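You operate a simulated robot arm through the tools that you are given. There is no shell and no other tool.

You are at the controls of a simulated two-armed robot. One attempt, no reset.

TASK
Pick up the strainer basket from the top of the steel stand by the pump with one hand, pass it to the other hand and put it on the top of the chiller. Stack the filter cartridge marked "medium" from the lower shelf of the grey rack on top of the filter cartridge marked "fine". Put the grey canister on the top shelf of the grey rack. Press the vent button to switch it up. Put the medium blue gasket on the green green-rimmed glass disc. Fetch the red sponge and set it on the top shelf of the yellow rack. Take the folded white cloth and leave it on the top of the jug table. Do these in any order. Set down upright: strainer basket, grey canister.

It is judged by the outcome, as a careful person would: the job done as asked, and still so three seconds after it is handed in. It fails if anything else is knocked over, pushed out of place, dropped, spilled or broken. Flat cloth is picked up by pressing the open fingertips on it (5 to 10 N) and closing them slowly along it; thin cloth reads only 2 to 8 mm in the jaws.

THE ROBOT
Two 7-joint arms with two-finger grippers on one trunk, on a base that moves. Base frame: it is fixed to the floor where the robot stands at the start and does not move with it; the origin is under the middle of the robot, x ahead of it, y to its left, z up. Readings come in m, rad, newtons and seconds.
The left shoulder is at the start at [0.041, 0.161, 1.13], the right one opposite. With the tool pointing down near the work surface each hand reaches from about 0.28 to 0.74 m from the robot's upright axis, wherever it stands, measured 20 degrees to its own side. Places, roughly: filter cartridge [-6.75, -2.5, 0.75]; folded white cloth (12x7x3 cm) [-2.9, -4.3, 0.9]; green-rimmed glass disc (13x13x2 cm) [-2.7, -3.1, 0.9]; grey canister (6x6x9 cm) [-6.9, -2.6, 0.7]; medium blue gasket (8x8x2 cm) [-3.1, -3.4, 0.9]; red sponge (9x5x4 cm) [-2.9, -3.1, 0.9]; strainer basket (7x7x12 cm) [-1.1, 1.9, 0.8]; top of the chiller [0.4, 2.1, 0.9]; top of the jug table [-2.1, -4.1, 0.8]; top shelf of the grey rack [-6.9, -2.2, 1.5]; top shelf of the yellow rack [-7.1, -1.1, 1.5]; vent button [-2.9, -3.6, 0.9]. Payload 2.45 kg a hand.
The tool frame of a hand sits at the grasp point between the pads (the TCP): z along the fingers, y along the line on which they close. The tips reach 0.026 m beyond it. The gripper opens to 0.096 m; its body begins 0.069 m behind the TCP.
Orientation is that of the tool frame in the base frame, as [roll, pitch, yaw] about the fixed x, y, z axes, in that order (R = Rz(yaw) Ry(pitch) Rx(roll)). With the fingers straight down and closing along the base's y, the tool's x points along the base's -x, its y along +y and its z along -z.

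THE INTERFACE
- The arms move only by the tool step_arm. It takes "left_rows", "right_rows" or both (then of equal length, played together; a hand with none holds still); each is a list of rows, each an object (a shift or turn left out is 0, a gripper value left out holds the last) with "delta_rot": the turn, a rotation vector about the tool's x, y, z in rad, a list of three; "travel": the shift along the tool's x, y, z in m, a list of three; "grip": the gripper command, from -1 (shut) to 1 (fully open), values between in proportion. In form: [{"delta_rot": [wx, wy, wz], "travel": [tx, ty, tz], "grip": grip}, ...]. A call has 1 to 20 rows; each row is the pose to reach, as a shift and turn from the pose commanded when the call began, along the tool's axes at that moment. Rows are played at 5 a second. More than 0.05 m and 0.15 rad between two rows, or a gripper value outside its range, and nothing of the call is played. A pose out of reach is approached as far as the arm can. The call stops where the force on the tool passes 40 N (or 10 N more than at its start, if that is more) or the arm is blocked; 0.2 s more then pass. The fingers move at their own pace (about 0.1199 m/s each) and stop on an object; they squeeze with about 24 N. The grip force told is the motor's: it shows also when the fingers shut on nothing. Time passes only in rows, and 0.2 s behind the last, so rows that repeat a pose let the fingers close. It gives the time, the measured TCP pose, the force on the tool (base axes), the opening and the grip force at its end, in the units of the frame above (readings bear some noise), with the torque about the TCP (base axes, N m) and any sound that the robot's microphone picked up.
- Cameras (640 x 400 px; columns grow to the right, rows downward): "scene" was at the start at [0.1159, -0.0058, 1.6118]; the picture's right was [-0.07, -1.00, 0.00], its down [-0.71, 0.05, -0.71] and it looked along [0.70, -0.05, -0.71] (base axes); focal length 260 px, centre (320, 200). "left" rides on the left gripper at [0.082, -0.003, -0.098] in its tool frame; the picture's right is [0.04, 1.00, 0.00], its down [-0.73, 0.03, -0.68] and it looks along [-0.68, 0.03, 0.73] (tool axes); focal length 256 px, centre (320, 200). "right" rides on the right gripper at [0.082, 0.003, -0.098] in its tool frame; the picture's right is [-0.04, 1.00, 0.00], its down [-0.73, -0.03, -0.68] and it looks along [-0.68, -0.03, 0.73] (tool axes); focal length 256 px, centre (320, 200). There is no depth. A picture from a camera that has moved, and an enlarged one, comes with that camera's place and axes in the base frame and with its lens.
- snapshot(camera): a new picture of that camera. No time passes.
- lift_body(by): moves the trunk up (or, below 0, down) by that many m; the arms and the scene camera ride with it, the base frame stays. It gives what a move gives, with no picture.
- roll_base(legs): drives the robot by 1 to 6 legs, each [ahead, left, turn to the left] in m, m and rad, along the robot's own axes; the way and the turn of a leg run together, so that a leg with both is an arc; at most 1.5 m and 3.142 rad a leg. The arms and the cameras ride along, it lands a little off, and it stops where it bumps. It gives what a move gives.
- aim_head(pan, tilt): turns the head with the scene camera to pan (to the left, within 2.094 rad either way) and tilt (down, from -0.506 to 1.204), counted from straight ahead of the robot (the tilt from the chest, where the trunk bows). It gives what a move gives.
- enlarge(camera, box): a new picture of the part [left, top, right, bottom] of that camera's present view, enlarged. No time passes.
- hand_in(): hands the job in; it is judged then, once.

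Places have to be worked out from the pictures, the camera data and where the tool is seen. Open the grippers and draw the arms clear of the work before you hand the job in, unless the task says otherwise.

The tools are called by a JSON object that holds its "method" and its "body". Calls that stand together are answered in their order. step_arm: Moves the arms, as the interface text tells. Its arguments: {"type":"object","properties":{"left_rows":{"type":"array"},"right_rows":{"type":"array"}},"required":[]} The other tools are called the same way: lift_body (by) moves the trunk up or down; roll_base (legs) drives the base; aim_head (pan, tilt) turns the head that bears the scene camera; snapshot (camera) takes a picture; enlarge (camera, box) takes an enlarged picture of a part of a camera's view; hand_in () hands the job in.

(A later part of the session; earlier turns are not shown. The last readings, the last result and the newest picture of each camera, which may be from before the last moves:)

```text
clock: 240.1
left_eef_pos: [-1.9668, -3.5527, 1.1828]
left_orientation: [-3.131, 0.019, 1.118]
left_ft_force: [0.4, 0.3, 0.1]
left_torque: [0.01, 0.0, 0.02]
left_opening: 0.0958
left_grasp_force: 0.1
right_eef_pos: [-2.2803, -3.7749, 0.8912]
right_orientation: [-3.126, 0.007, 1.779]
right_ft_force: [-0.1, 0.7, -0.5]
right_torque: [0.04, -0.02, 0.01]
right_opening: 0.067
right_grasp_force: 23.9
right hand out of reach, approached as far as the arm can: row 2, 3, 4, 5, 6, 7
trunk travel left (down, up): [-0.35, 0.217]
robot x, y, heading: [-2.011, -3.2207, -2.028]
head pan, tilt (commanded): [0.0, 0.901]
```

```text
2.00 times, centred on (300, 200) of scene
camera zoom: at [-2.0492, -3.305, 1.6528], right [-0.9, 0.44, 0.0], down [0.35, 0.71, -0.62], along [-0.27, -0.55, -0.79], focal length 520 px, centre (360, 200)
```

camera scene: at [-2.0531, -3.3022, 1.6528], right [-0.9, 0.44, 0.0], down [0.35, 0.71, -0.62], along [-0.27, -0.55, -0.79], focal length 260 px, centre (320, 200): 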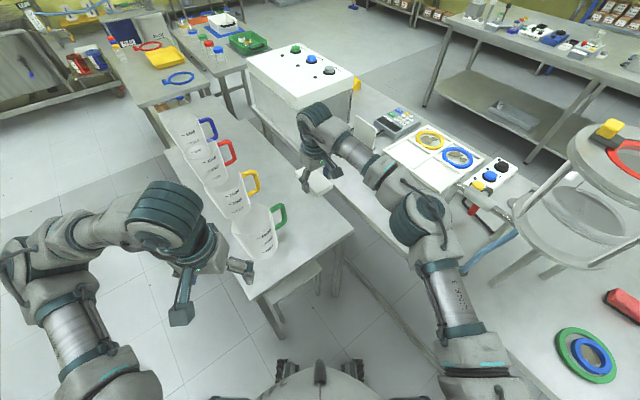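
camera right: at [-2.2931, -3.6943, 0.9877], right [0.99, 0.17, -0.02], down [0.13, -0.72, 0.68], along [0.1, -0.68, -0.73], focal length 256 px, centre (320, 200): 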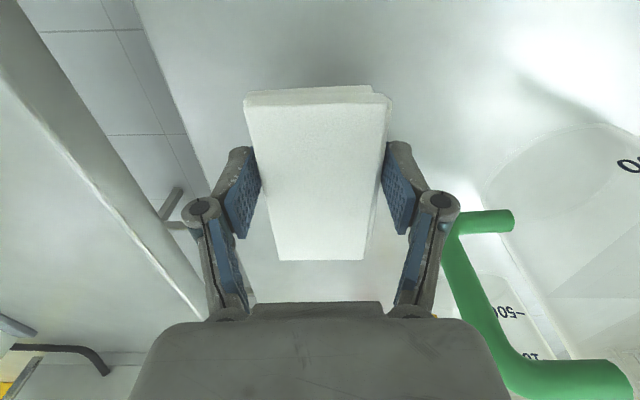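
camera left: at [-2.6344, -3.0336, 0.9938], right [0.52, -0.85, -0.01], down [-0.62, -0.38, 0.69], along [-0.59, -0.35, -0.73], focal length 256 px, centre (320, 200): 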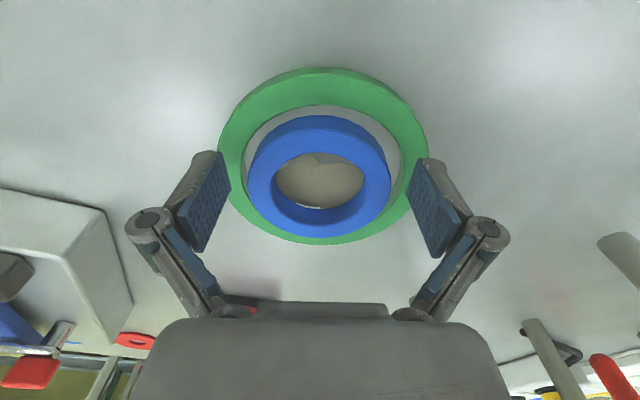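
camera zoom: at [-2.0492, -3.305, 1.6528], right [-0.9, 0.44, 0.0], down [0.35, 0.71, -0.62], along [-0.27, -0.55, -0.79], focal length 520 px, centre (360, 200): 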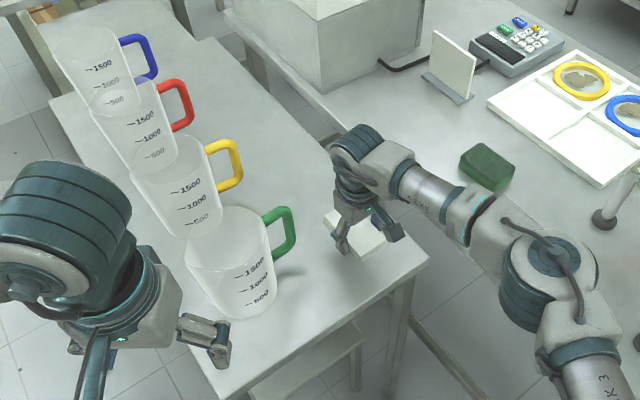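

The arm is at full stretch with the cloth already over the table (its north end about 2 cm inside the edge). I lower the trunk to bring it down rather than stretching more.

{"method": "lift_body", "body": {"by": -0.055}}

{"method": "snapshot", "body": {"camera": "right"}}

```text
clock: 241.1
left_eef_pos: [-1.9663, -3.5499, 1.1298]
left_orientation: [-3.132, 0.019, 1.119]
left_ft_force: [0.3, 0.8, 0.1]
left_torque: [0.0, 0.03, 0.0]
left_opening: 0.0961
left_grasp_force: 0.1
right_eef_pos: [-2.278, -3.7744, 0.8375]
right_orientation: [-3.124, 0.008, 1.778]
right_ft_force: [-0.3, -0.3, -0.3]
right_torque: [0.03, -0.05, -0.03]
right_opening: 0.0673
right_grasp_force: 23.7
trunk travel left (down, up): [-0.295, 0.272]
robot x, y, heading: [-2.0148, -3.2209, -2.032]
head pan, tilt (commanded): [0.0, 0.901]
```

```text
taken
camera right: at [-2.2917, -3.6934, 0.9345], right [0.99, 0.17, -0.02], down [0.13, -0.72, 0.69], along [0.1, -0.68, -0.73], focal length 256 px, centre (320, 200)
```

right: 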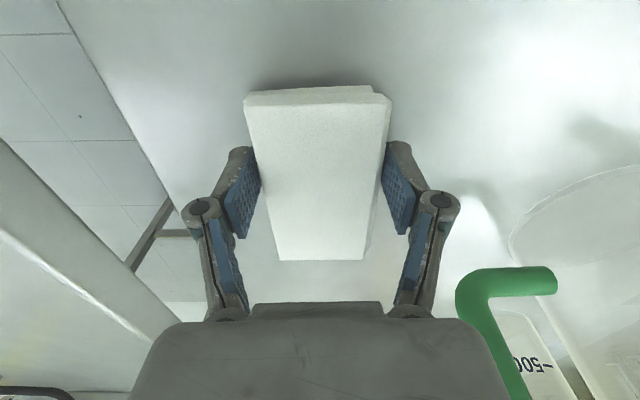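

The cloth's shadow is now close below it. I lower 1 cm more and check the force.

{"method": "lift_body", "body": {"by": -0.01}}

```text
clock: 241.6
left_eef_pos: [-1.9642, -3.5504, 1.1187]
left_orientation: [-3.129, 0.021, 1.121]
left_ft_force: [-0.5, 0.7, 0.5]
left_torque: [0.05, -0.02, 0.0]
left_opening: 0.0959
left_grasp_force: 0.0
right_eef_pos: [-2.2789, -3.7753, 0.8279]
right_orientation: [-3.122, 0.01, 1.777]
right_ft_force: [-4.3, 1.2, 17.3]
right_torque: [0.0, -0.19, 0.03]
right_opening: 0.067
right_grasp_force: 23.8
trunk travel left (down, up): [-0.285, 0.282]
robot x, y, heading: [-2.0131, -3.2222, -2.028]
head pan, tilt (commanded): [0.0, 0.901]
```

Contact at about 17 N. I ease up 2 mm and open the fingers slowly.

{"method": "lift_body", "body": {"by": 0.003}}

{"method": "step_arm", "body": {"right_rows": [{"grip": 0.45}, {"grip": 0.6}, {"grip": 0.8}, {"grip": 0.9}, {"grip": 0.9}]}}

{"method": "snapshot", "body": {"camera": "right"}}

```text
clock: 242.2
left_eef_pos: [-1.9641, -3.5521, 1.1218]
left_orientation: [-3.13, 0.019, 1.121]
left_ft_force: [-0.1, -0.2, -0.1]
left_torque: [-0.01, -0.01, 0.02]
left_opening: 0.096
left_grasp_force: 0.0
right_eef_pos: [-2.2777, -3.7756, 0.8283]
right_orientation: [-3.125, 0.007, 1.778]
right_ft_force: [-3.1, -0.5, 5.2]
right_torque: [-0.45, 0.02, -0.17]
right_opening: 0.0674
right_grasp_force: 23.8
trunk travel left (down, up): [-0.288, 0.279]
robot x, y, heading: [-2.0113, -3.2213, -2.028]
head pan, tilt (commanded): [0.0, 0.901]
```

```text
clock: 243.4
left_eef_pos: [-1.9653, -3.5513, 1.1212]
left_orientation: [-3.129, 0.018, 1.121]
left_ft_force: [1.0, -0.4, 0.0]
left_torque: [0.0, 0.01, 0.02]
left_opening: 0.0958
left_grasp_force: 0.0
right_eef_pos: [-2.2778, -3.7754, 0.8284]
right_orientation: [-3.123, 0.007, 1.778]
right_ft_force: [0.2, 0.3, -1.1]
right_torque: [-0.02, 0.03, 0.01]
right_opening: 0.0915
right_grasp_force: 0.1
trunk travel left (down, up): [-0.288, 0.279]
robot x, y, heading: [-2.0127, -3.2225, -2.025]
head pan, tilt (commanded): [0.0, 0.901]
```

```text
taken
camera right: at [-2.2908, -3.6943, 0.9263], right [0.99, 0.17, -0.02], down [0.13, -0.72, 0.68], along [0.1, -0.68, -0.73], focal length 256 px, centre (320, 200)
```

right: 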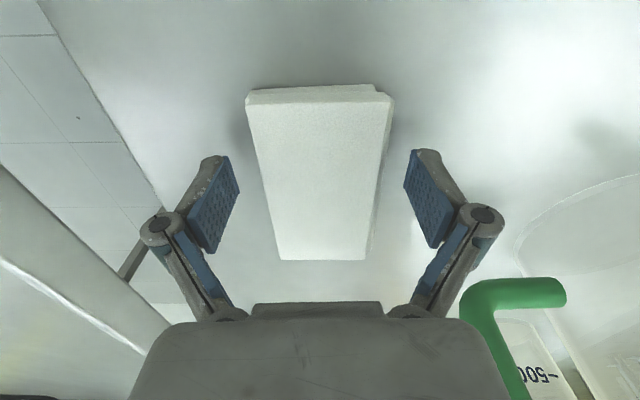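

The cloth rests on the jug table, free of the fingers. I raise the trunk straight up to clear it, then look.

{"method": "lift_body", "body": {"by": 0.2}}

{"method": "snapshot", "body": {"camera": "right"}}

{"method": "snapshot", "body": {"camera": "scene"}}

```text
clock: 245.5
left_eef_pos: [-1.9646, -3.5518, 1.3211]
left_orientation: [-3.131, 0.019, 1.121]
left_ft_force: [0.1, 0.4, -0.8]
left_torque: [-0.01, -0.01, 0.02]
left_opening: 0.096
left_grasp_force: 0.1
right_eef_pos: [-2.2789, -3.7782, 1.0443]
right_orientation: [-3.108, 0.028, 1.78]
right_ft_force: [0.3, -0.5, -0.8]
right_torque: [-0.02, 0.02, -0.03]
right_opening: 0.091
right_grasp_force: 0.0
trunk travel left (down, up): [-0.488, 0.079]
robot x, y, heading: [-2.011, -3.2244, -2.028]
head pan, tilt (commanded): [0.0, 0.901]
```

```text
taken
camera right: at [-2.2903, -3.694, 1.1404], right [0.99, 0.17, -0.03], down [0.14, -0.7, 0.7], along [0.09, -0.69, -0.71], focal length 256 px, centre (320, 200)
```

right: 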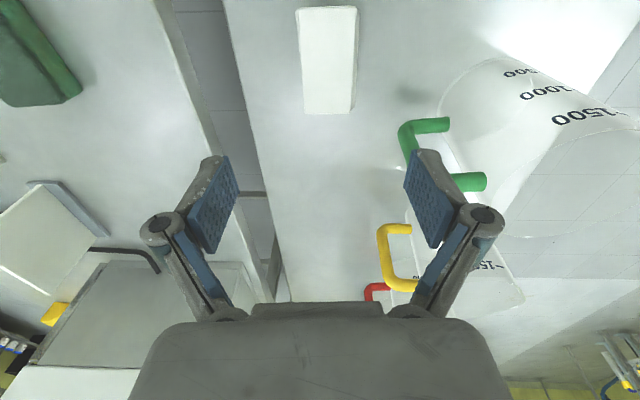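

```text
taken
camera scene: at [-2.0381, -3.2823, 1.7907], right [-0.9, 0.44, 0.0], down [0.35, 0.71, -0.62], along [-0.27, -0.55, -0.79], focal length 260 px, centre (320, 200)
```

scene: 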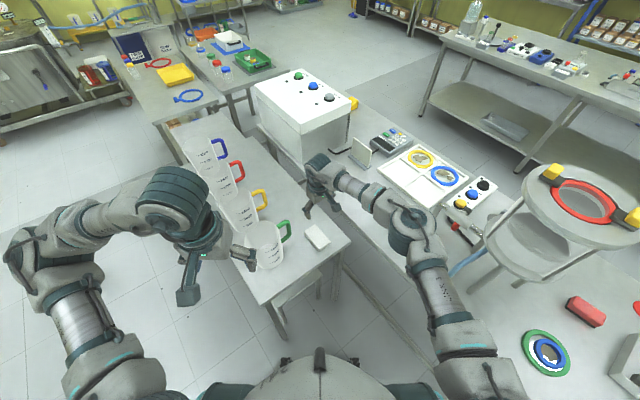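

The cloth lies flat on the jug table near its corner, clear of the jugs. I back the base away and fold the right hand back in.

{"method": "roll_base", "body": {"legs": [[-0.4, 0, 0]]}}

{"method": "step_arm", "body": {"right_rows": [{"travel": [0.03, -0.035, 0.0], "delta_rot": [0, 0, 0.1], "grip": 1}, {"travel": [0.06, -0.07, 0.0], "delta_rot": [0, 0, 0.2], "grip": 1}, {"travel": [0.09, -0.105, 0.0], "delta_rot": [0, 0, 0.3], "grip": 1}, {"travel": [0.12, -0.14, 0.0], "delta_rot": [0, 0, 0.4], "grip": 1}, {"travel": [0.14, -0.18, 0.0], "delta_rot": [0, 0, 0.5], "grip": 1}, {"travel": [0.16, -0.22, 0.0], "delta_rot": [0, 0, 0.6], "grip": 1}, {"travel": [0.17, -0.26, 0.0], "delta_rot": [0, 0, 0.66], "grip": 1}, {"travel": [0.17, -0.26, 0.0], "delta_rot": [0, 0, 0.66], "grip": 1}]}}

{"method": "snapshot", "body": {"camera": "scene"}}

```text
clock: 248.0
left_eef_pos: [-1.7906, -3.1956, 1.3206]
left_orientation: [-3.129, 0.017, 1.121]
left_ft_force: [-0.4, 0.1, 0.3]
left_torque: [-0.01, 0.0, 0.02]
left_opening: 0.0956
left_grasp_force: 0.1
right_eef_pos: [-2.1047, -3.423, 1.0454]
right_orientation: [-3.109, 0.026, 1.777]
right_ft_force: [0.1, -0.6, -0.2]
right_torque: [0.01, -0.01, -0.02]
right_opening: 0.0913
right_grasp_force: 0.0
trunk travel left (down, up): [-0.488, 0.079]
robot x, y, heading: [-1.8377, -2.8637, -2.033]
head pan, tilt (commanded): [0.0, 0.901]
```

```text
clock: 249.8
left_eef_pos: [-1.7907, -3.1909, 1.3225]
left_orientation: [-3.132, 0.024, 1.119]
left_ft_force: [0.6, -0.2, -0.3]
left_torque: [-0.01, 0.02, 0.03]
left_opening: 0.0958
left_grasp_force: 0.1
right_eef_pos: [-2.394, -3.3038, 1.0522]
right_orientation: [-3.135, 0.046, 1.12]
right_ft_force: [0.6, -0.2, 0.6]
right_torque: [-0.03, 0.02, 0.03]
right_opening: 0.0958
right_grasp_force: 0.1
trunk travel left (down, up): [-0.488, 0.079]
robot x, y, heading: [-1.8383, -2.8636, -2.027]
head pan, tilt (commanded): [0.0, 0.901]
```

```text
taken
camera scene: at [-1.8668, -2.9237, 1.7908], right [-0.9, 0.44, 0.0], down [0.35, 0.71, -0.62], along [-0.27, -0.55, -0.79], focal length 260 px, centre (320, 200)
```

scene: 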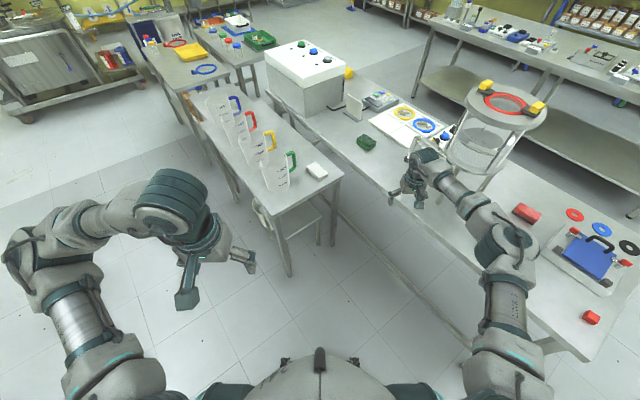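

I pull the right hand in closer, then go around the north end of the bench back to its west side for the sponge.

{"method": "step_arm", "body": {"right_rows": [{"travel": [0.045, 0, -0.015], "grip": 1}, {"travel": [0.09, 0, -0.03], "grip": 1}, {"travel": [0.135, 0, -0.045], "grip": 1}, {"travel": [0.18, 0, -0.06], "grip": 1}, {"travel": [0.22, 0, -0.06], "grip": 1}]}}

{"method": "roll_base", "body": {"legs": [[-0.79, -0.79, 0], [0, 0, 2.217], [-1.5, 0, 0], [-0.17, 0, 0]]}}

{"method": "aim_head", "body": {"pan": -0.3, "tilt": 0.6}}

{"method": "snapshot", "body": {"camera": "scene"}}

```text
clock: 251.0
left_eef_pos: [-1.7906, -3.1882, 1.3228]
left_orientation: [-3.132, 0.023, 1.12]
left_ft_force: [0.0, 0.7, 0.9]
left_torque: [0.0, 0.04, 0.01]
left_opening: 0.096
left_grasp_force: 0.0
right_eef_pos: [-2.296, -3.1018, 1.1014]
right_orientation: [-3.133, 0.049, 1.121]
right_ft_force: [0.8, 0.3, 0.4]
right_torque: [-0.03, 0.02, 0.01]
right_opening: 0.0961
right_grasp_force: 0.0
trunk travel left (down, up): [-0.488, 0.079]
robot x, y, heading: [-1.8373, -2.8669, -2.033]
head pan, tilt (commanded): [0.0, 0.901]
```

```text
clock: 270.1
left_eef_pos: [-3.6159, -1.8886, 1.321]
left_orientation: [-3.133, 0.019, -2.942]
left_ft_force: [-0.3, 0.9, 0.0]
left_torque: [-0.02, -0.01, 0.0]
left_opening: 0.0959
left_grasp_force: 0.1
right_eef_pos: [-3.3793, -2.3413, 1.1]
right_orientation: [-3.134, 0.043, -2.942]
right_ft_force: [-0.1, 0.2, -0.6]
right_torque: [0.03, -0.01, 0.0]
right_opening: 0.096
right_grasp_force: 0.2
trunk travel left (down, up): [-0.488, 0.079]
robot x, y, heading: [-3.8481, -2.1253, 0.195]
head pan, tilt (commanded): [0.0, 0.901]
```

```text
clock: 270.9
left_eef_pos: [-3.623, -1.8895, 1.324]
left_orientation: [-3.133, 0.024, -2.942]
left_ft_force: [0.4, 0.5, -1.1]
left_torque: [0.04, 0.01, 0.0]
left_opening: 0.0961
left_grasp_force: 0.0
right_eef_pos: [-3.3837, -2.3433, 1.1019]
right_orientation: [-3.134, 0.049, -2.943]
right_ft_force: [-1.3, 0.1, 0.1]
right_torque: [-0.01, -0.04, -0.04]
right_opening: 0.0961
right_grasp_force: 0.0
trunk travel left (down, up): [-0.488, 0.079]
robot x, y, heading: [-3.8523, -2.1207, 0.197]
head pan, tilt (commanded): [-0.3, 0.6]
```

```text
taken
camera scene: at [-3.776, -2.1341, 1.8155], right [-0.1, -0.99, 0.0], down [-0.56, 0.06, -0.82], along [0.82, -0.09, -0.57], focal length 260 px, centre (320, 200)
```

scene: 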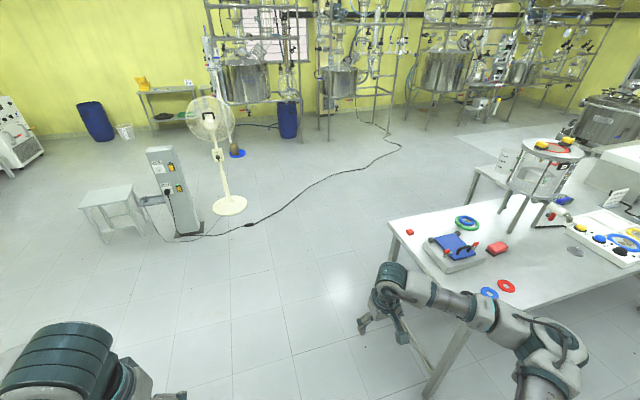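

I strafe right 0.94 m along the bench so that the sponge is ahead of the right hand.

{"method": "roll_base", "body": {"legs": [[0, -0.9435, -0.005]]}}

{"method": "lift_body", "body": {"by": -0.14}}

{"method": "snapshot", "body": {"camera": "scene"}}

{"method": "snapshot", "body": {"camera": "right"}}

```text
clock: 275.8
left_eef_pos: [-3.4441, -2.8098, 1.3237]
left_orientation: [-3.132, 0.025, -2.951]
left_ft_force: [0.4, 0.0, -0.2]
left_torque: [0.0, 0.01, 0.01]
left_opening: 0.0959
left_grasp_force: 0.0
right_eef_pos: [-3.2086, -3.2649, 1.1034]
right_orientation: [-3.135, 0.05, -2.948]
right_ft_force: [0.4, 0.1, -0.1]
right_torque: [0.0, 0.01, 0.02]
right_opening: 0.096
right_grasp_force: 0.0
trunk travel left (down, up): [-0.488, 0.079]
robot x, y, heading: [-3.6705, -3.0418, 0.188]
head pan, tilt (commanded): [-0.3, 0.6]
```

```text
clock: 277.5
left_eef_pos: [-3.4467, -2.8123, 1.1853]
left_orientation: [-3.133, 0.026, -2.949]
left_ft_force: [0.1, -0.7, 0.7]
left_torque: [0.05, 0.0, 0.0]
left_opening: 0.0961
left_grasp_force: 0.1
right_eef_pos: [-3.2108, -3.2692, 0.9634]
right_orientation: [-3.133, 0.052, -2.95]
right_ft_force: [1.4, -0.7, -0.1]
right_torque: [0.02, -0.01, 0.0]
right_opening: 0.0961
right_grasp_force: 0.1
trunk travel left (down, up): [-0.348, 0.219]
robot x, y, heading: [-3.6709, -3.0414, 0.181]
head pan, tilt (commanded): [-0.3, 0.6]
```

```text
taken
camera scene: at [-3.5732, -3.0548, 1.6758], right [-0.11, -0.99, 0.0], down [-0.56, 0.07, -0.82], along [0.82, -0.09, -0.57], focal length 260 px, centre (320, 200)
```

scene: 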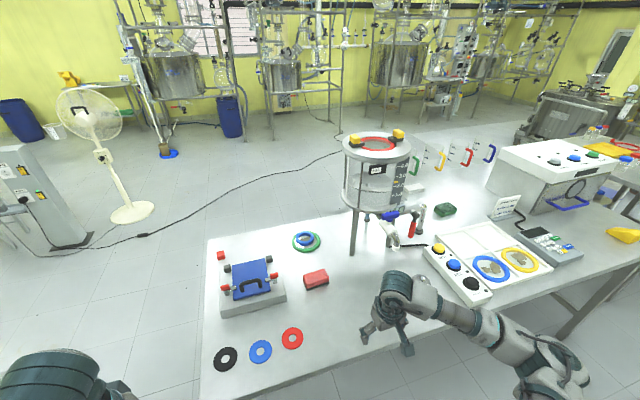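

```text
taken
camera right: at [-3.297, -3.2806, 1.0573], right [-0.15, 0.99, -0.01], down [0.69, 0.11, 0.72], along [0.71, 0.1, -0.7], focal length 256 px, centre (320, 200)
```

right: 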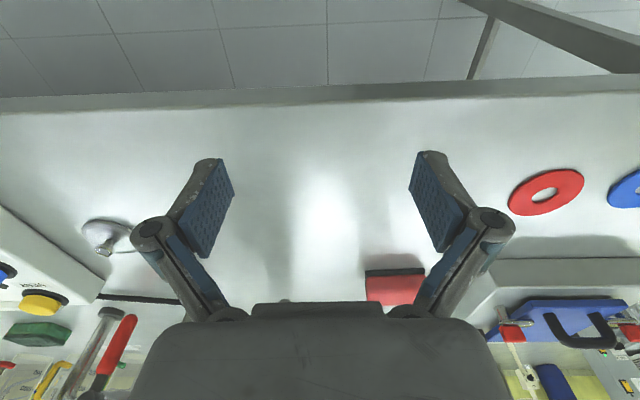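

I enlarge the sponge to see how it lies.

{"method": "enlarge", "body": {"camera": "scene", "box": [260, 220, 380, 320]}}

{"method": "enlarge", "body": {"camera": "right", "box": [300, 220, 480, 320]}}

```text
4.00 times, centred on (320, 270) of scene
camera zoom: at [-3.5732, -3.0548, 1.6758], right [-0.11, -0.99, 0.0], down [-0.56, 0.07, -0.82], along [0.82, -0.09, -0.57], focal length 1040 px, centre (320, -80)
```

zoom: 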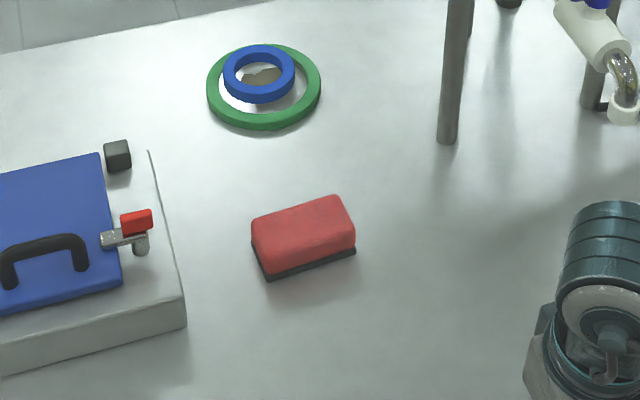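

```text
3.56 times, centred on (390, 270) of right
camera zoom: at [-3.297, -3.2806, 1.0573], right [-0.15, 0.99, -0.01], down [0.69, 0.11, 0.72], along [0.71, 0.1, -0.7], focal length 910 px, centre (71, -49)
```

zoom: 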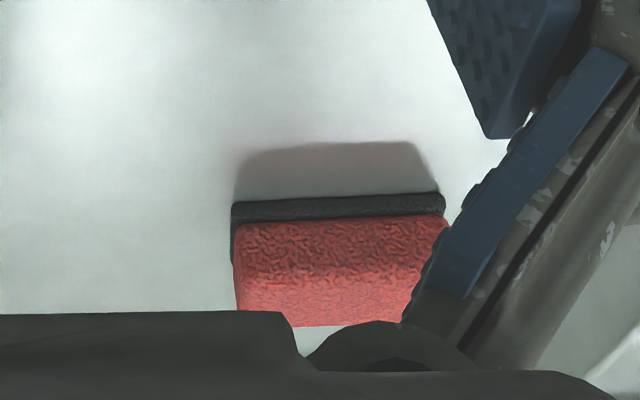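

The sponge (9 x 5 cm, top at z ≈ 0.90) is centred near (-2.950, -3.103) with its long side along the bench. I move 3.5 cm closer, then raise the right hand, turn the wrist 90° and go above it.

{"method": "roll_base", "body": {"legs": [[0.035, 0, 0]]}}

{"method": "step_arm", "body": {"right_rows": [{"travel": [0, 0, -0.04], "delta_rot": [0, 0, 0.13], "grip": 1}, {"travel": [0, 0, -0.08], "delta_rot": [0, 0, 0.26], "grip": 1}, {"travel": [-0.02, 0.01, -0.1], "delta_rot": [0, 0, 0.39], "grip": 1}, {"travel": [-0.04, 0.02, -0.1], "delta_rot": [0, 0, 0.52], "grip": 1}, {"travel": [-0.06, 0.03, -0.1], "delta_rot": [0, 0, 0.65], "grip": 1}, {"travel": [-0.08, 0.04, -0.1], "delta_rot": [0, 0, 0.78], "grip": 1}, {"travel": [-0.1, 0.05, -0.1], "delta_rot": [0, 0, 0.91], "grip": 1}, {"travel": [-0.13, 0.06, -0.1], "delta_rot": [0, 0, 1.04], "grip": 1}, {"travel": [-0.16, 0.07, -0.1], "delta_rot": [0, 0, 1.17], "grip": 1}, {"travel": [-0.19, 0.085, -0.1], "delta_rot": [0, 0, 1.3], "grip": 1}, {"travel": [-0.22, 0.1, -0.1], "delta_rot": [0, 0, 1.44], "grip": 1}, {"travel": [-0.252, 0.114, -0.1], "delta_rot": [0, 0, 1.58], "grip": 1}, {"travel": [-0.252, 0.114, -0.1], "delta_rot": [0, 0, 1.58], "grip": 1}]}}

{"method": "snapshot", "body": {"camera": "right"}}

{"method": "snapshot", "body": {"camera": "scene"}}

```text
clock: 278.4
left_eef_pos: [-3.4158, -2.8056, 1.1849]
left_orientation: [-3.131, 0.03, -2.948]
left_ft_force: [-0.1, 0.3, 0.0]
left_torque: [0.01, -0.02, 0.0]
left_opening: 0.0961
left_grasp_force: 0.0
right_eef_pos: [-3.1808, -3.2615, 0.9652]
right_orientation: [-3.133, 0.055, -2.948]
right_ft_force: [-0.3, 0.3, 0.3]
right_torque: [-0.02, -0.01, 0.0]
right_opening: 0.0958
right_grasp_force: 0.0
trunk travel left (down, up): [-0.348, 0.219]
robot x, y, heading: [-3.6416, -3.0357, 0.187]
head pan, tilt (commanded): [-0.3, 0.6]
```

```text
clock: 281.1
left_eef_pos: [-3.4153, -2.7999, 1.1839]
left_orientation: [-3.128, 0.029, -2.95]
left_ft_force: [-0.4, -0.2, 0.7]
left_torque: [-0.02, 0.01, -0.04]
left_opening: 0.096
left_grasp_force: 0.0
right_eef_pos: [-2.9582, -3.0967, 1.0787]
right_orientation: [3.087, 0.012, 1.753]
right_ft_force: [0.0, -0.2, -0.2]
right_torque: [0.01, -0.02, 0.0]
right_opening: 0.0962
right_grasp_force: 0.0
trunk travel left (down, up): [-0.348, 0.219]
robot x, y, heading: [-3.6353, -3.0345, 0.183]
head pan, tilt (commanded): [-0.3, 0.6]
```

```text
taken
camera right: at [-2.9754, -3.0162, 1.176], right [0.99, 0.14, 0.05], down [0.07, -0.73, 0.69], along [0.14, -0.67, -0.73], focal length 256 px, centre (320, 200)
```

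right: 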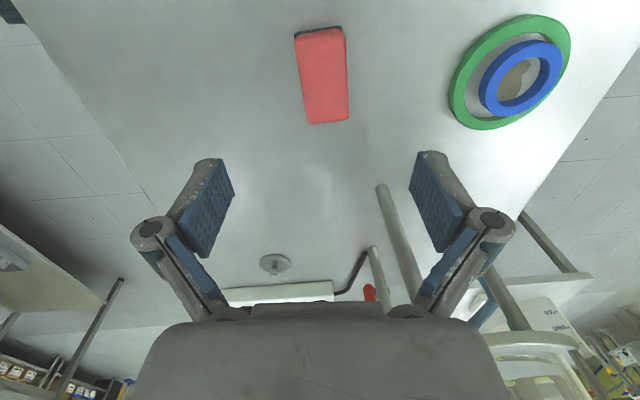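

```text
taken
camera scene: at [-3.5388, -3.0405, 1.6757], right [-0.11, -0.99, 0.0], down [-0.56, 0.06, -0.82], along [0.82, -0.1, -0.57], focal length 260 px, centre (320, 200)
```

scene: 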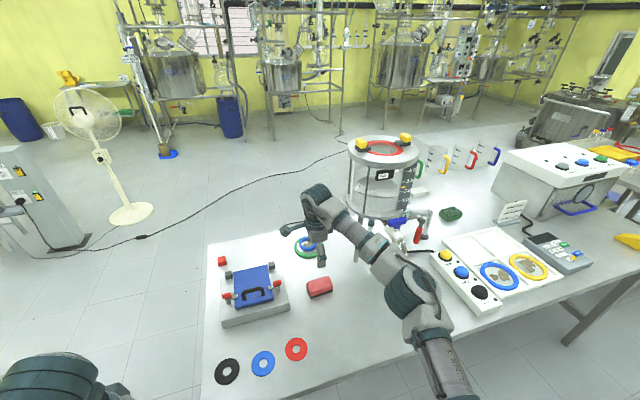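

The sponge centre is seen at (-2.944, -3.098). I remove the small tilt, correct, and lower to z = 0.97.

{"method": "step_arm", "body": {"right_rows": [{"travel": [-0.0039, 0.0078, 0.03], "delta_rot": [0.0546, 0, 0], "grip": 1}, {"travel": [-0.0039, 0.0078, 0.07], "delta_rot": [0.0546, 0, 0], "grip": 1}, {"travel": [-0.0039, 0.0078, 0.1093], "delta_rot": [0.0546, 0, 0], "grip": 1}, {"travel": [-0.0039, 0.0078, 0.1093], "delta_rot": [0.0546, 0, 0], "grip": 1}, {"travel": [-0.0039, 0.0078, 0.1093], "delta_rot": [0.0546, 0, 0], "grip": 1}]}}

{"method": "snapshot", "body": {"camera": "right"}}

```text
clock: 282.4
left_eef_pos: [-3.4135, -2.803, 1.1841]
left_orientation: [-3.129, 0.028, -2.952]
left_ft_force: [-0.2, 0.7, 0.0]
left_torque: [0.0, 0.0, -0.02]
left_opening: 0.0957
left_grasp_force: 0.1
right_eef_pos: [-2.9435, -3.1018, 0.9685]
right_orientation: [-3.14, 0.01, 1.752]
right_ft_force: [0.2, 0.2, -0.3]
right_torque: [0.02, -0.02, 0.0]
right_opening: 0.0959
right_grasp_force: 0.1
trunk travel left (down, up): [-0.348, 0.219]
robot x, y, heading: [-3.6367, -3.0383, 0.188]
head pan, tilt (commanded): [-0.3, 0.6]
```

```text
taken
camera right: at [-2.9558, -3.0192, 1.0652], right [0.99, 0.14, 0.0], down [0.1, -0.72, 0.69], along [0.1, -0.68, -0.73], focal length 256 px, centre (320, 200)
```

right: 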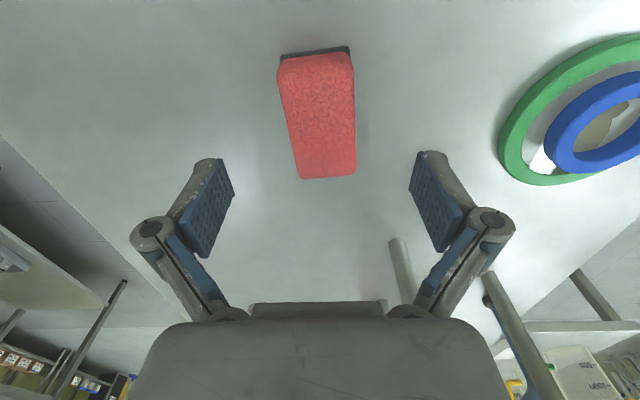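

The sponge is well centred between the pads. I lower around it, shifting 7 mm north, and close.

{"method": "step_arm", "body": {"right_rows": [{"travel": [0.007, 0.0015, 0.02], "grip": 1}, {"travel": [0.007, 0.0015, 0.045], "grip": 1}, {"travel": [0.007, 0.0015, 0.065], "grip": 1}, {"travel": [0.007, 0.0015, 0.074], "grip": 1}, {"travel": [0.007, 0.0015, 0.074], "grip": 1}]}}

{"method": "snapshot", "body": {"camera": "right"}}

```text
clock: 283.6
left_eef_pos: [-3.4143, -2.8014, 1.184]
left_orientation: [-3.128, 0.026, -2.948]
left_ft_force: [0.3, -1.1, -0.7]
left_torque: [0.0, 0.03, 0.01]
left_opening: 0.0961
left_grasp_force: 0.1
right_eef_pos: [-2.9437, -3.0936, 0.893]
right_orientation: [-3.141, 0.011, 1.753]
right_ft_force: [-0.5, 0.0, 0.0]
right_torque: [-0.03, 0.02, 0.01]
right_opening: 0.0961
right_grasp_force: 0.0
trunk travel left (down, up): [-0.348, 0.219]
robot x, y, heading: [-3.6372, -3.0348, 0.191]
head pan, tilt (commanded): [-0.3, 0.6]
```

```text
taken
camera right: at [-2.9551, -3.0125, 0.9913], right [0.99, 0.14, 0.0], down [0.1, -0.72, 0.69], along [0.1, -0.68, -0.73], focal length 256 px, centre (320, 200)
```

right: 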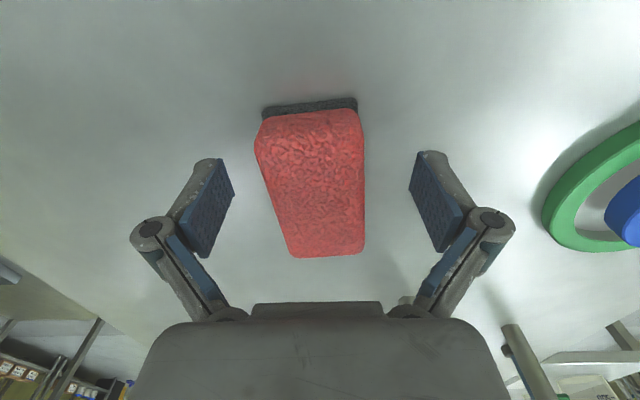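

{"method": "step_arm", "body": {"right_rows": [{"grip": 0.7}, {"grip": 0.4}, {"grip": 0.2}, {"grip": 0.0}, {"grip": -0.2}, {"grip": -0.5}, {"grip": -1}, {"grip": -1}, {"grip": -1}]}}

{"method": "step_arm", "body": {"right_rows": [{"travel": [0, 0, -0.01], "grip": -1}, {"travel": [0, 0, -0.03], "grip": -1}, {"travel": [0, 0, -0.07], "grip": -1}, {"travel": [0, 0, -0.115], "grip": -1}, {"travel": [0, 0, -0.16], "grip": -1}, {"travel": [0, 0, -0.18], "grip": -1}]}}

{"method": "snapshot", "body": {"camera": "right"}}

```text
clock: 285.6
left_eef_pos: [-3.4144, -2.8019, 1.1835]
left_orientation: [-3.13, 0.028, -2.95]
left_ft_force: [-0.3, 0.5, 0.5]
left_torque: [-0.02, 0.03, 0.01]
left_opening: 0.0961
left_grasp_force: 0.0
right_eef_pos: [-2.9432, -3.0959, 0.8942]
right_orientation: [-3.139, 0.009, 1.754]
right_ft_force: [-0.2, 0.1, 2.1]
right_torque: [-0.03, 0.04, 0.04]
right_opening: 0.05
right_grasp_force: 24.2
trunk travel left (down, up): [-0.348, 0.219]
robot x, y, heading: [-3.6399, -3.0354, 0.182]
head pan, tilt (commanded): [-0.3, 0.6]
```

```text
clock: 286.9
left_eef_pos: [-3.4138, -2.8007, 1.1827]
left_orientation: [-3.127, 0.027, -2.95]
left_ft_force: [0.4, 0.0, 0.3]
left_torque: [-0.01, -0.02, 0.01]
left_opening: 0.0959
left_grasp_force: 0.0
right_eef_pos: [-2.9435, -3.0904, 1.0742]
right_orientation: [-3.14, 0.01, 1.754]
right_ft_force: [0.6, 0.6, -1.0]
right_torque: [0.04, 0.01, -0.02]
right_opening: 0.0498
right_grasp_force: 24.1
trunk travel left (down, up): [-0.348, 0.219]
robot x, y, heading: [-3.638, -3.0355, 0.188]
head pan, tilt (commanded): [-0.3, 0.6]
```

```text
taken
camera right: at [-2.9556, -3.0093, 1.171], right [0.99, 0.14, 0.0], down [0.1, -0.72, 0.69], along [0.1, -0.68, -0.73], focal length 256 px, centre (320, 200)
```

right: 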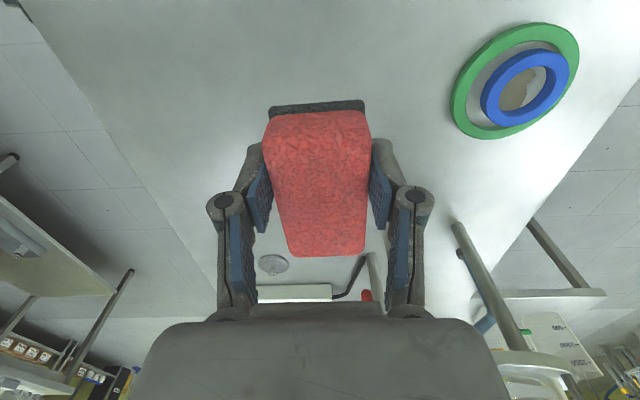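

The sponge is held. Before leaving I check the gasket on the disc once more, then pull the hand in.

{"method": "enlarge", "body": {"camera": "right", "box": [420, 0, 620, 160]}}

{"method": "step_arm", "body": {"right_rows": [{"travel": [0, -0.045, 0], "grip": -1}, {"travel": [0, -0.09, 0], "grip": -1}, {"travel": [0, -0.135, 0], "grip": -1}, {"travel": [0, -0.18, 0], "grip": -1}, {"travel": [0, -0.22, 0], "grip": -1}]}}

```text
2.50 times, centred on (520, 80) of right
camera zoom: at [-2.9556, -3.0093, 1.171], right [0.99, 0.14, 0.0], down [0.1, -0.72, 0.69], along [0.1, -0.68, -0.73], focal length 640 px, centre (-180, 500)
```

zoom: 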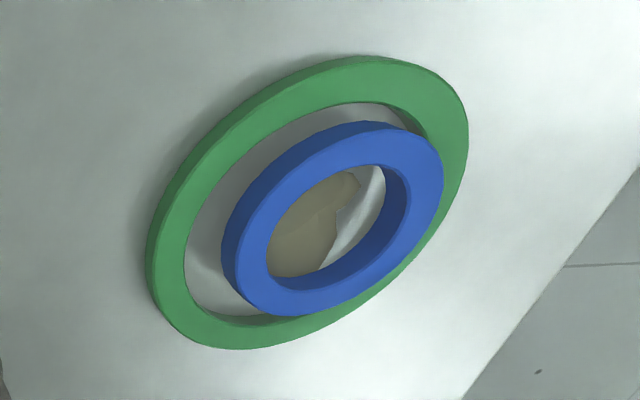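

```text
clock: 288.1
left_eef_pos: [-3.4157, -2.8022, 1.1843]
left_orientation: [-3.129, 0.028, -2.95]
left_ft_force: [-0.3, 0.1, -0.1]
left_torque: [0.01, -0.03, -0.02]
left_opening: 0.0959
left_grasp_force: 0.0
right_eef_pos: [-3.1615, -3.1336, 1.075]
right_orientation: [-3.141, 0.01, 1.751]
right_ft_force: [-0.7, -0.2, -1.5]
right_torque: [0.0, 0.03, 0.0]
right_opening: 0.0495
right_grasp_force: 23.8
trunk travel left (down, up): [-0.348, 0.219]
robot x, y, heading: [-3.6395, -3.0349, 0.183]
head pan, tilt (commanded): [-0.3, 0.6]
```

The gasket rests properly on the disc. Now to the racks: I strafe out of the aisle, turn around to face west and drive toward the racks.

{"method": "roll_base", "body": {"legs": [[-0.05, 0, 0], [0, 1.35, 0], [0, 0, 3.14], [1.2, 0, 0]]}}

{"method": "aim_head", "body": {"pan": 0.0, "tilt": 0.2}}

{"method": "snapshot", "body": {"camera": "scene"}}

```text
clock: 308.4
left_eef_pos: [-5.323, -2.1751, 1.1838]
left_orientation: [-3.131, 0.028, 0.19]
left_ft_force: [-0.5, 0.2, 0.0]
left_torque: [-0.01, 0.0, 0.02]
left_opening: 0.0958
left_grasp_force: 0.1
right_eef_pos: [-5.5766, -1.845, 1.0745]
right_orientation: [-3.14, 0.01, -1.39]
right_ft_force: [-0.4, -0.5, -0.9]
right_torque: [-0.02, 0.0, -0.02]
right_opening: 0.0491
right_grasp_force: 23.8
trunk travel left (down, up): [-0.348, 0.219]
robot x, y, heading: [-5.0995, -1.9392, -2.962]
head pan, tilt (commanded): [-0.3, 0.6]
```

```text
clock: 309.3
left_eef_pos: [-5.3208, -2.1763, 1.1844]
left_orientation: [-3.128, 0.03, 0.191]
left_ft_force: [-0.1, -0.1, 0.0]
left_torque: [-0.01, 0.01, -0.01]
left_opening: 0.0962
left_grasp_force: 0.0
right_eef_pos: [-5.5757, -1.8439, 1.0754]
right_orientation: [3.14, 0.01, -1.391]
right_ft_force: [0.2, -0.6, -0.3]
right_torque: [0.01, 0.03, -0.02]
right_opening: 0.0493
right_grasp_force: 23.9
trunk travel left (down, up): [-0.348, 0.219]
robot x, y, heading: [-5.0983, -1.9417, -2.96]
head pan, tilt (commanded): [0.0, 0.201]
```

```text
taken
camera scene: at [-5.2045, -1.9621, 1.7124], right [-0.18, 0.98, 0.0], down [0.2, 0.04, -0.98], along [-0.96, -0.18, -0.2], focal length 260 px, centre (320, 200)
```

scene: 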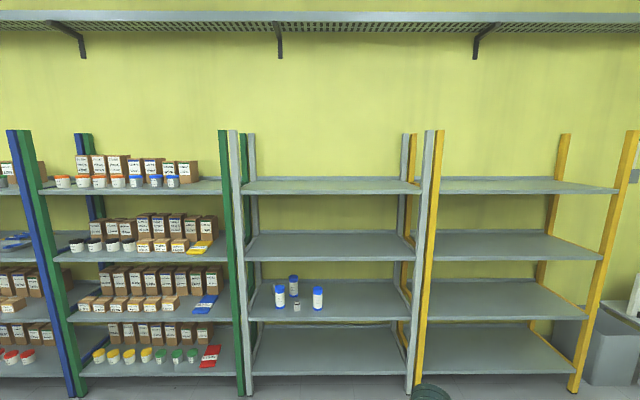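

The grey rack has items on its third shelf; the yellow rack is empty. I enlarge the items and shelves.

{"method": "enlarge", "body": {"camera": "scene", "box": [240, 230, 420, 340]}}

{"method": "enlarge", "body": {"camera": "scene", "box": [220, 110, 640, 380]}}

```text
3.56 times, centred on (330, 285) of scene
camera zoom: at [-5.2045, -1.9621, 1.7124], right [-0.18, 0.98, 0.0], down [0.2, 0.04, -0.98], along [-0.96, -0.18, -0.2], focal length 924 px, centre (284, -102)
```

zoom: 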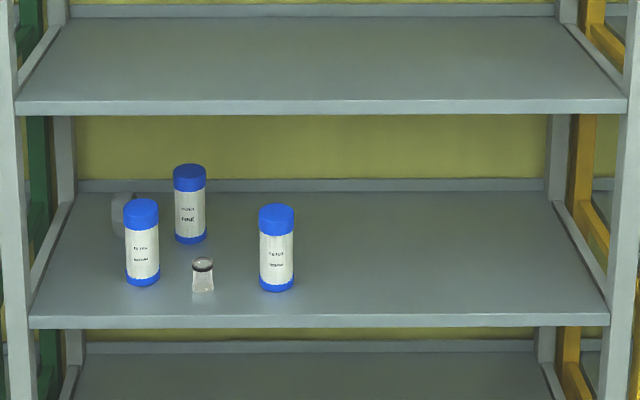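

```text
1.48 times, centred on (430, 245) of scene
camera zoom: at [-5.2045, -1.9621, 1.7124], right [-0.18, 0.98, 0.0], down [0.2, 0.04, -0.98], along [-0.96, -0.18, -0.2], focal length 385 px, centre (157, 133)
```

zoom: 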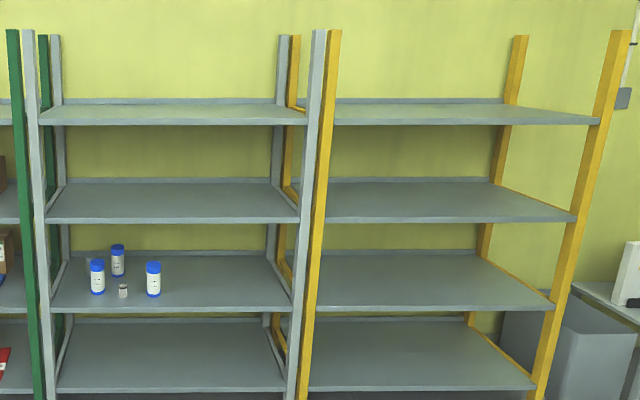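

I read the geometry as four shelves at about z = 1.47, 1.06, 0.66 and 0.26, with the rack fronts about 1.44 m ahead of the camera. First the sponge: I raise the trunk fully and test in free space whether the right hand can get high enough.

{"method": "lift_body", "body": {"by": 0.215}}

{"method": "step_arm", "body": {"right_rows": [{"travel": [0, 0, -0.045], "grip": -1}, {"travel": [0, 0.01, -0.09], "grip": -1}, {"travel": [0, 0.02, -0.135], "grip": -1}, {"travel": [0, 0.03, -0.18], "grip": -1}, {"travel": [0, 0.045, -0.225], "grip": -1}, {"travel": [0, 0.06, -0.265], "grip": -1}, {"travel": [0, 0.075, -0.29], "grip": -1}]}}

{"method": "snapshot", "body": {"camera": "scene"}}

```text
clock: 311.6
left_eef_pos: [-5.3204, -2.1742, 1.4003]
left_orientation: [-3.131, 0.03, 0.192]
left_ft_force: [-0.5, 0.2, -0.4]
left_torque: [0.02, -0.01, -0.01]
left_opening: 0.0955
left_grasp_force: 0.1
right_eef_pos: [-5.576, -1.8438, 1.2896]
right_orientation: [3.141, 0.012, -1.391]
right_ft_force: [-0.1, -0.4, 0.0]
right_torque: [0.01, 0.01, 0.02]
right_opening: 0.0491
right_grasp_force: 24.2
trunk travel left (down, up): [-0.563, 0.004]
robot x, y, heading: [-5.1003, -1.944, -2.957]
head pan, tilt (commanded): [0.0, 0.201]
```

```text
clock: 313.1
left_eef_pos: [-5.3203, -2.1783, 1.4004]
left_orientation: [-3.127, 0.031, 0.191]
left_ft_force: [-0.2, 0.0, -0.5]
left_torque: [0.0, 0.04, 0.05]
left_opening: 0.0957
left_grasp_force: 0.0
right_eef_pos: [-5.6462, -1.8651, 1.5814]
right_orientation: [3.14, 0.013, -1.39]
right_ft_force: [-0.2, 0.2, -1.0]
right_torque: [0.0, -0.06, 0.02]
right_opening: 0.0491
right_grasp_force: 23.2
trunk travel left (down, up): [-0.563, 0.004]
robot x, y, heading: [-5.0991, -1.9405, -2.961]
head pan, tilt (commanded): [0.0, 0.201]
```

```text
taken
camera scene: at [-5.1775, -1.9615, 1.9271], right [-0.18, 0.98, 0.0], down [0.2, 0.04, -0.98], along [-0.96, -0.18, -0.2], focal length 260 px, centre (320, 200)
```

scene: 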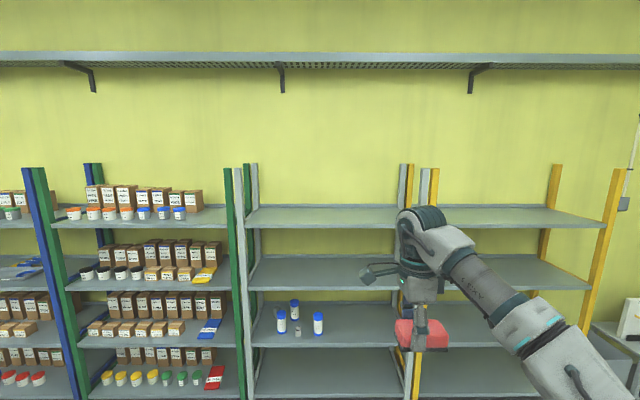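

The hand reaches z = 1.58 at 0.52 m ahead without limits. I enlarge the yellow rack to measure its top shelf height from this second camera height.

{"method": "enlarge", "body": {"camera": "scene", "box": [220, 150, 640, 400]}}

```text
1.52 times, centred on (430, 275) of scene
camera zoom: at [-5.1775, -1.9615, 1.9271], right [-0.18, 0.98, 0.0], down [0.2, 0.04, -0.98], along [-0.96, -0.18, -0.2], focal length 396 px, centre (152, 86)
```

zoom: 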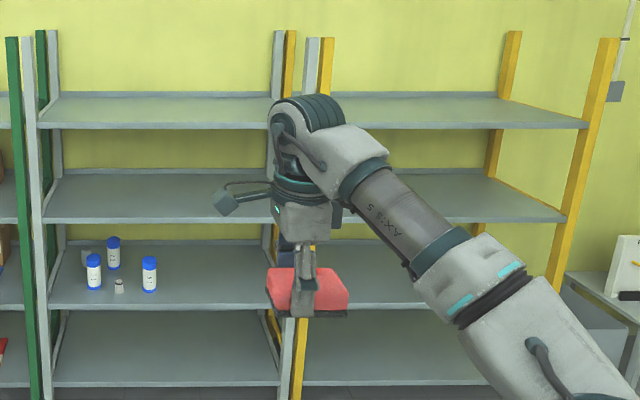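

The top shelf's front lip works out at z ≈ 1.474, with the rack front about 1.58 m ahead of my axis. I strafe right 1.02 m and drive forward to stand about 0.48 m before the yellow rack.

{"method": "roll_base", "body": {"legs": [[0, -1.02, 0], [1.1, 0, 0]]}}

{"method": "aim_head", "body": {"pan": 0.0, "tilt": 0.6}}

{"method": "snapshot", "body": {"camera": "scene"}}

{"method": "snapshot", "body": {"camera": "right"}}

```text
clock: 323.7
left_eef_pos: [-6.595, -1.4037, 1.3979]
left_orientation: [-3.117, 0.032, 0.199]
left_ft_force: [-0.2, -0.1, 0.8]
left_torque: [0.03, -0.04, 0.03]
left_opening: 0.0961
left_grasp_force: 0.1
right_eef_pos: [-6.9244, -1.0932, 1.5839]
right_orientation: [3.139, 0.024, -1.383]
right_ft_force: [-0.1, -0.9, -0.2]
right_torque: [0.07, 0.02, 0.0]
right_opening: 0.049
right_grasp_force: 23.9
trunk travel left (down, up): [-0.563, 0.004]
robot x, y, heading: [-6.3803, -1.152, -2.953]
head pan, tilt (commanded): [0.0, 0.201]
```

```text
clock: 324.6
left_eef_pos: [-6.5923, -1.4088, 1.3971]
left_orientation: [-3.117, 0.032, 0.202]
left_ft_force: [-1.0, -0.4, -0.6]
left_torque: [0.09, -0.01, -0.01]
left_opening: 0.0959
left_grasp_force: 0.1
right_eef_pos: [-6.9205, -1.0984, 1.5845]
right_orientation: [3.139, 0.024, -1.378]
right_ft_force: [1.2, -1.0, -1.1]
right_torque: [0.16, 0.03, 0.02]
right_opening: 0.049
right_grasp_force: 23.8
trunk travel left (down, up): [-0.563, 0.004]
robot x, y, heading: [-6.3776, -1.1541, -2.954]
head pan, tilt (commanded): [0.0, 0.6]
```

```text
taken
camera scene: at [-6.4446, -1.2134, 1.8899], right [-0.19, 0.98, 0.02], down [0.55, 0.13, -0.82], along [-0.81, -0.14, -0.57], focal length 260 px, centre (320, 200)
```

scene: 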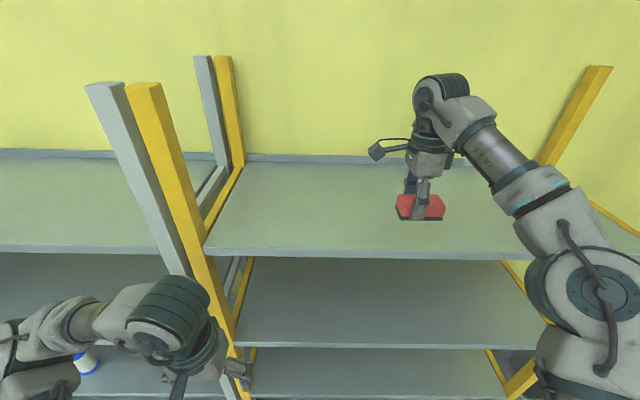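

```text
taken
camera right: at [-6.9082, -1.1819, 1.6807], right [-0.99, -0.15, 0.0], down [-0.11, 0.71, 0.7], along [-0.11, 0.69, -0.72], focal length 256 px, centre (320, 200)
```

right: 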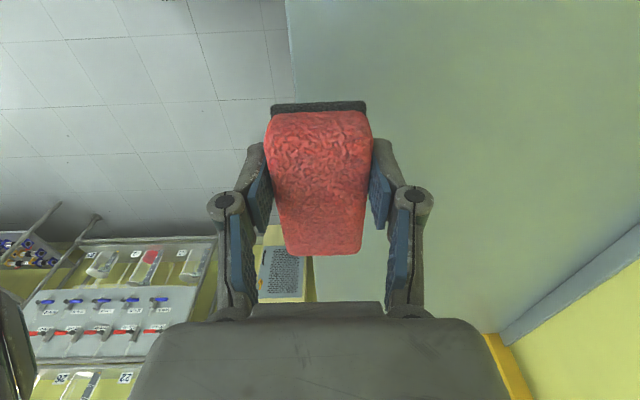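

The sponge hangs about 5 cm inside the front edge of the shelf. I move the base 6 cm forward.

{"method": "roll_base", "body": {"legs": [[0.06, 0, 0]]}}

{"method": "step_arm", "body": {"right_rows": [{"travel": [0, 0, 0.015], "grip": -1}, {"travel": [0, 0, 0.035], "grip": -1}, {"travel": [0, 0, 0.05], "grip": -1}, {"travel": [0, 0, 0.05], "grip": -1}]}}

{"method": "snapshot", "body": {"camera": "scene"}}

{"method": "snapshot", "body": {"camera": "right"}}

```text
clock: 325.6
left_eef_pos: [-6.6358, -1.4205, 1.4013]
left_orientation: [-3.115, 0.047, 0.203]
left_ft_force: [-0.4, 0.9, 0.9]
left_torque: [-0.1, -0.02, 0.04]
left_opening: 0.096
left_grasp_force: 0.0
right_eef_pos: [-6.9612, -1.1108, 1.5927]
right_orientation: [3.123, 0.024, -1.379]
right_ft_force: [1.6, 0.6, 0.8]
right_torque: [-0.02, 0.1, 0.02]
right_opening: 0.049
right_grasp_force: 24.0
trunk travel left (down, up): [-0.563, 0.004]
robot x, y, heading: [-6.4419, -1.1656, -2.95]
head pan, tilt (commanded): [0.0, 0.6]
```

```text
clock: 326.8
left_eef_pos: [-6.649, -1.4151, 1.4004]
left_orientation: [-3.127, 0.035, 0.208]
left_ft_force: [0.0, -0.2, -0.3]
left_torque: [0.0, -0.01, 0.0]
left_opening: 0.096
left_grasp_force: 0.0
right_eef_pos: [-6.9792, -1.1034, 1.5351]
right_orientation: [3.134, 0.019, -1.375]
right_ft_force: [-0.5, -1.0, -0.1]
right_torque: [-0.01, 0.01, 0.03]
right_opening: 0.049
right_grasp_force: 24.1
trunk travel left (down, up): [-0.563, 0.004]
robot x, y, heading: [-6.4348, -1.1741, -2.949]
head pan, tilt (commanded): [0.0, 0.6]
stopped in row 4 (right hand): the arm was blocked; the commanded pose is now the measured one
```

```text
taken
camera scene: at [-6.5096, -1.2278, 1.8896], right [-0.19, 0.98, 0.02], down [0.56, 0.13, -0.82], along [-0.81, -0.15, -0.57], focal length 260 px, centre (320, 200)
```

scene: 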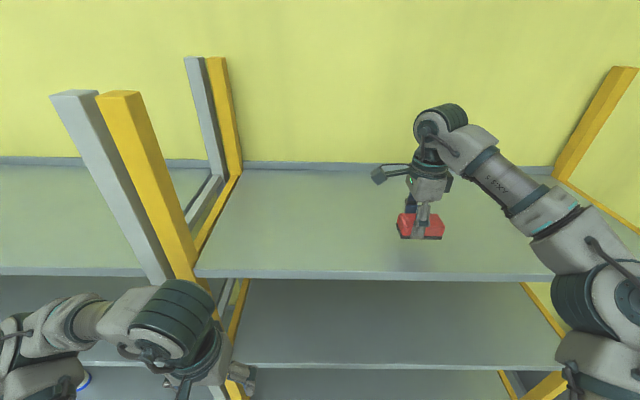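

```text
taken
camera right: at [-6.9649, -1.1867, 1.6323], right [-0.99, -0.16, 0.01], down [-0.11, 0.71, 0.69], along [-0.11, 0.68, -0.72], focal length 256 px, centre (320, 200)
```

right: 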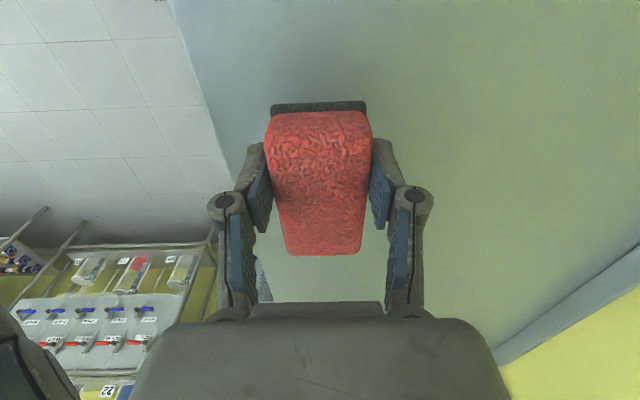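

The arm was reported blocked at z = 1.535 although the tool reads no force; perhaps the forearm or elbow meets the shelf edge. I enlarge that region.

{"method": "enlarge", "body": {"camera": "scene", "box": [460, 120, 640, 400]}}

{"method": "aim_head", "body": {"pan": -0.8, "tilt": 0.8}}

{"method": "snapshot", "body": {"camera": "scene"}}

```text
1.43 times, centred on (550, 260) of scene
camera zoom: at [-6.5096, -1.2278, 1.8896], right [-0.19, 0.98, 0.02], down [0.56, 0.13, -0.82], along [-0.81, -0.15, -0.57], focal length 371 px, centre (-9, 114)
```

zoom: 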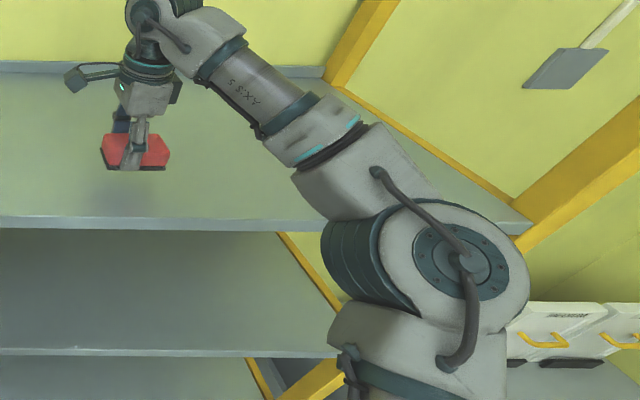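

```text
clock: 327.9
left_eef_pos: [-6.6501, -1.3915, 1.4038]
left_orientation: [3.139, 0.039, 0.204]
left_ft_force: [0.9, 0.3, -0.2]
left_torque: [0.0, 0.0, -0.01]
left_opening: 0.096
left_grasp_force: 0.1
right_eef_pos: [-6.9803, -1.0763, 1.5343]
right_orientation: [3.131, 0.001, -1.378]
right_ft_force: [-0.7, 0.1, -0.6]
right_torque: [-0.07, -0.03, 0.0]
right_opening: 0.0489
right_grasp_force: 23.6
trunk travel left (down, up): [-0.563, 0.004]
robot x, y, heading: [-6.4382, -1.173, -2.948]
head pan, tilt (commanded): [-0.799, 0.799]
```

```text
taken
camera scene: at [-6.4886, -1.1357, 1.874], right [0.57, 0.82, 0.01], down [0.59, -0.4, -0.7], along [-0.57, 0.4, -0.71], focal length 260 px, centre (320, 200)
```

scene: 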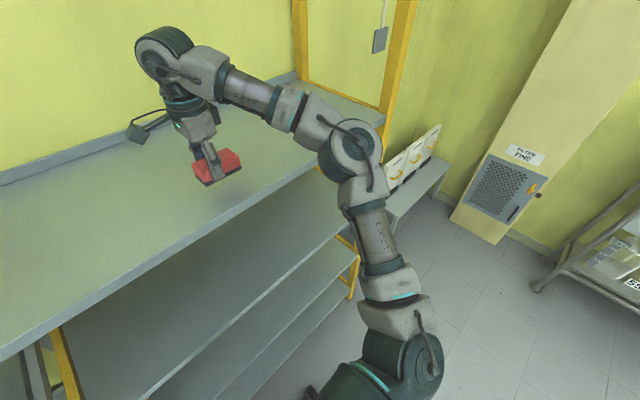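

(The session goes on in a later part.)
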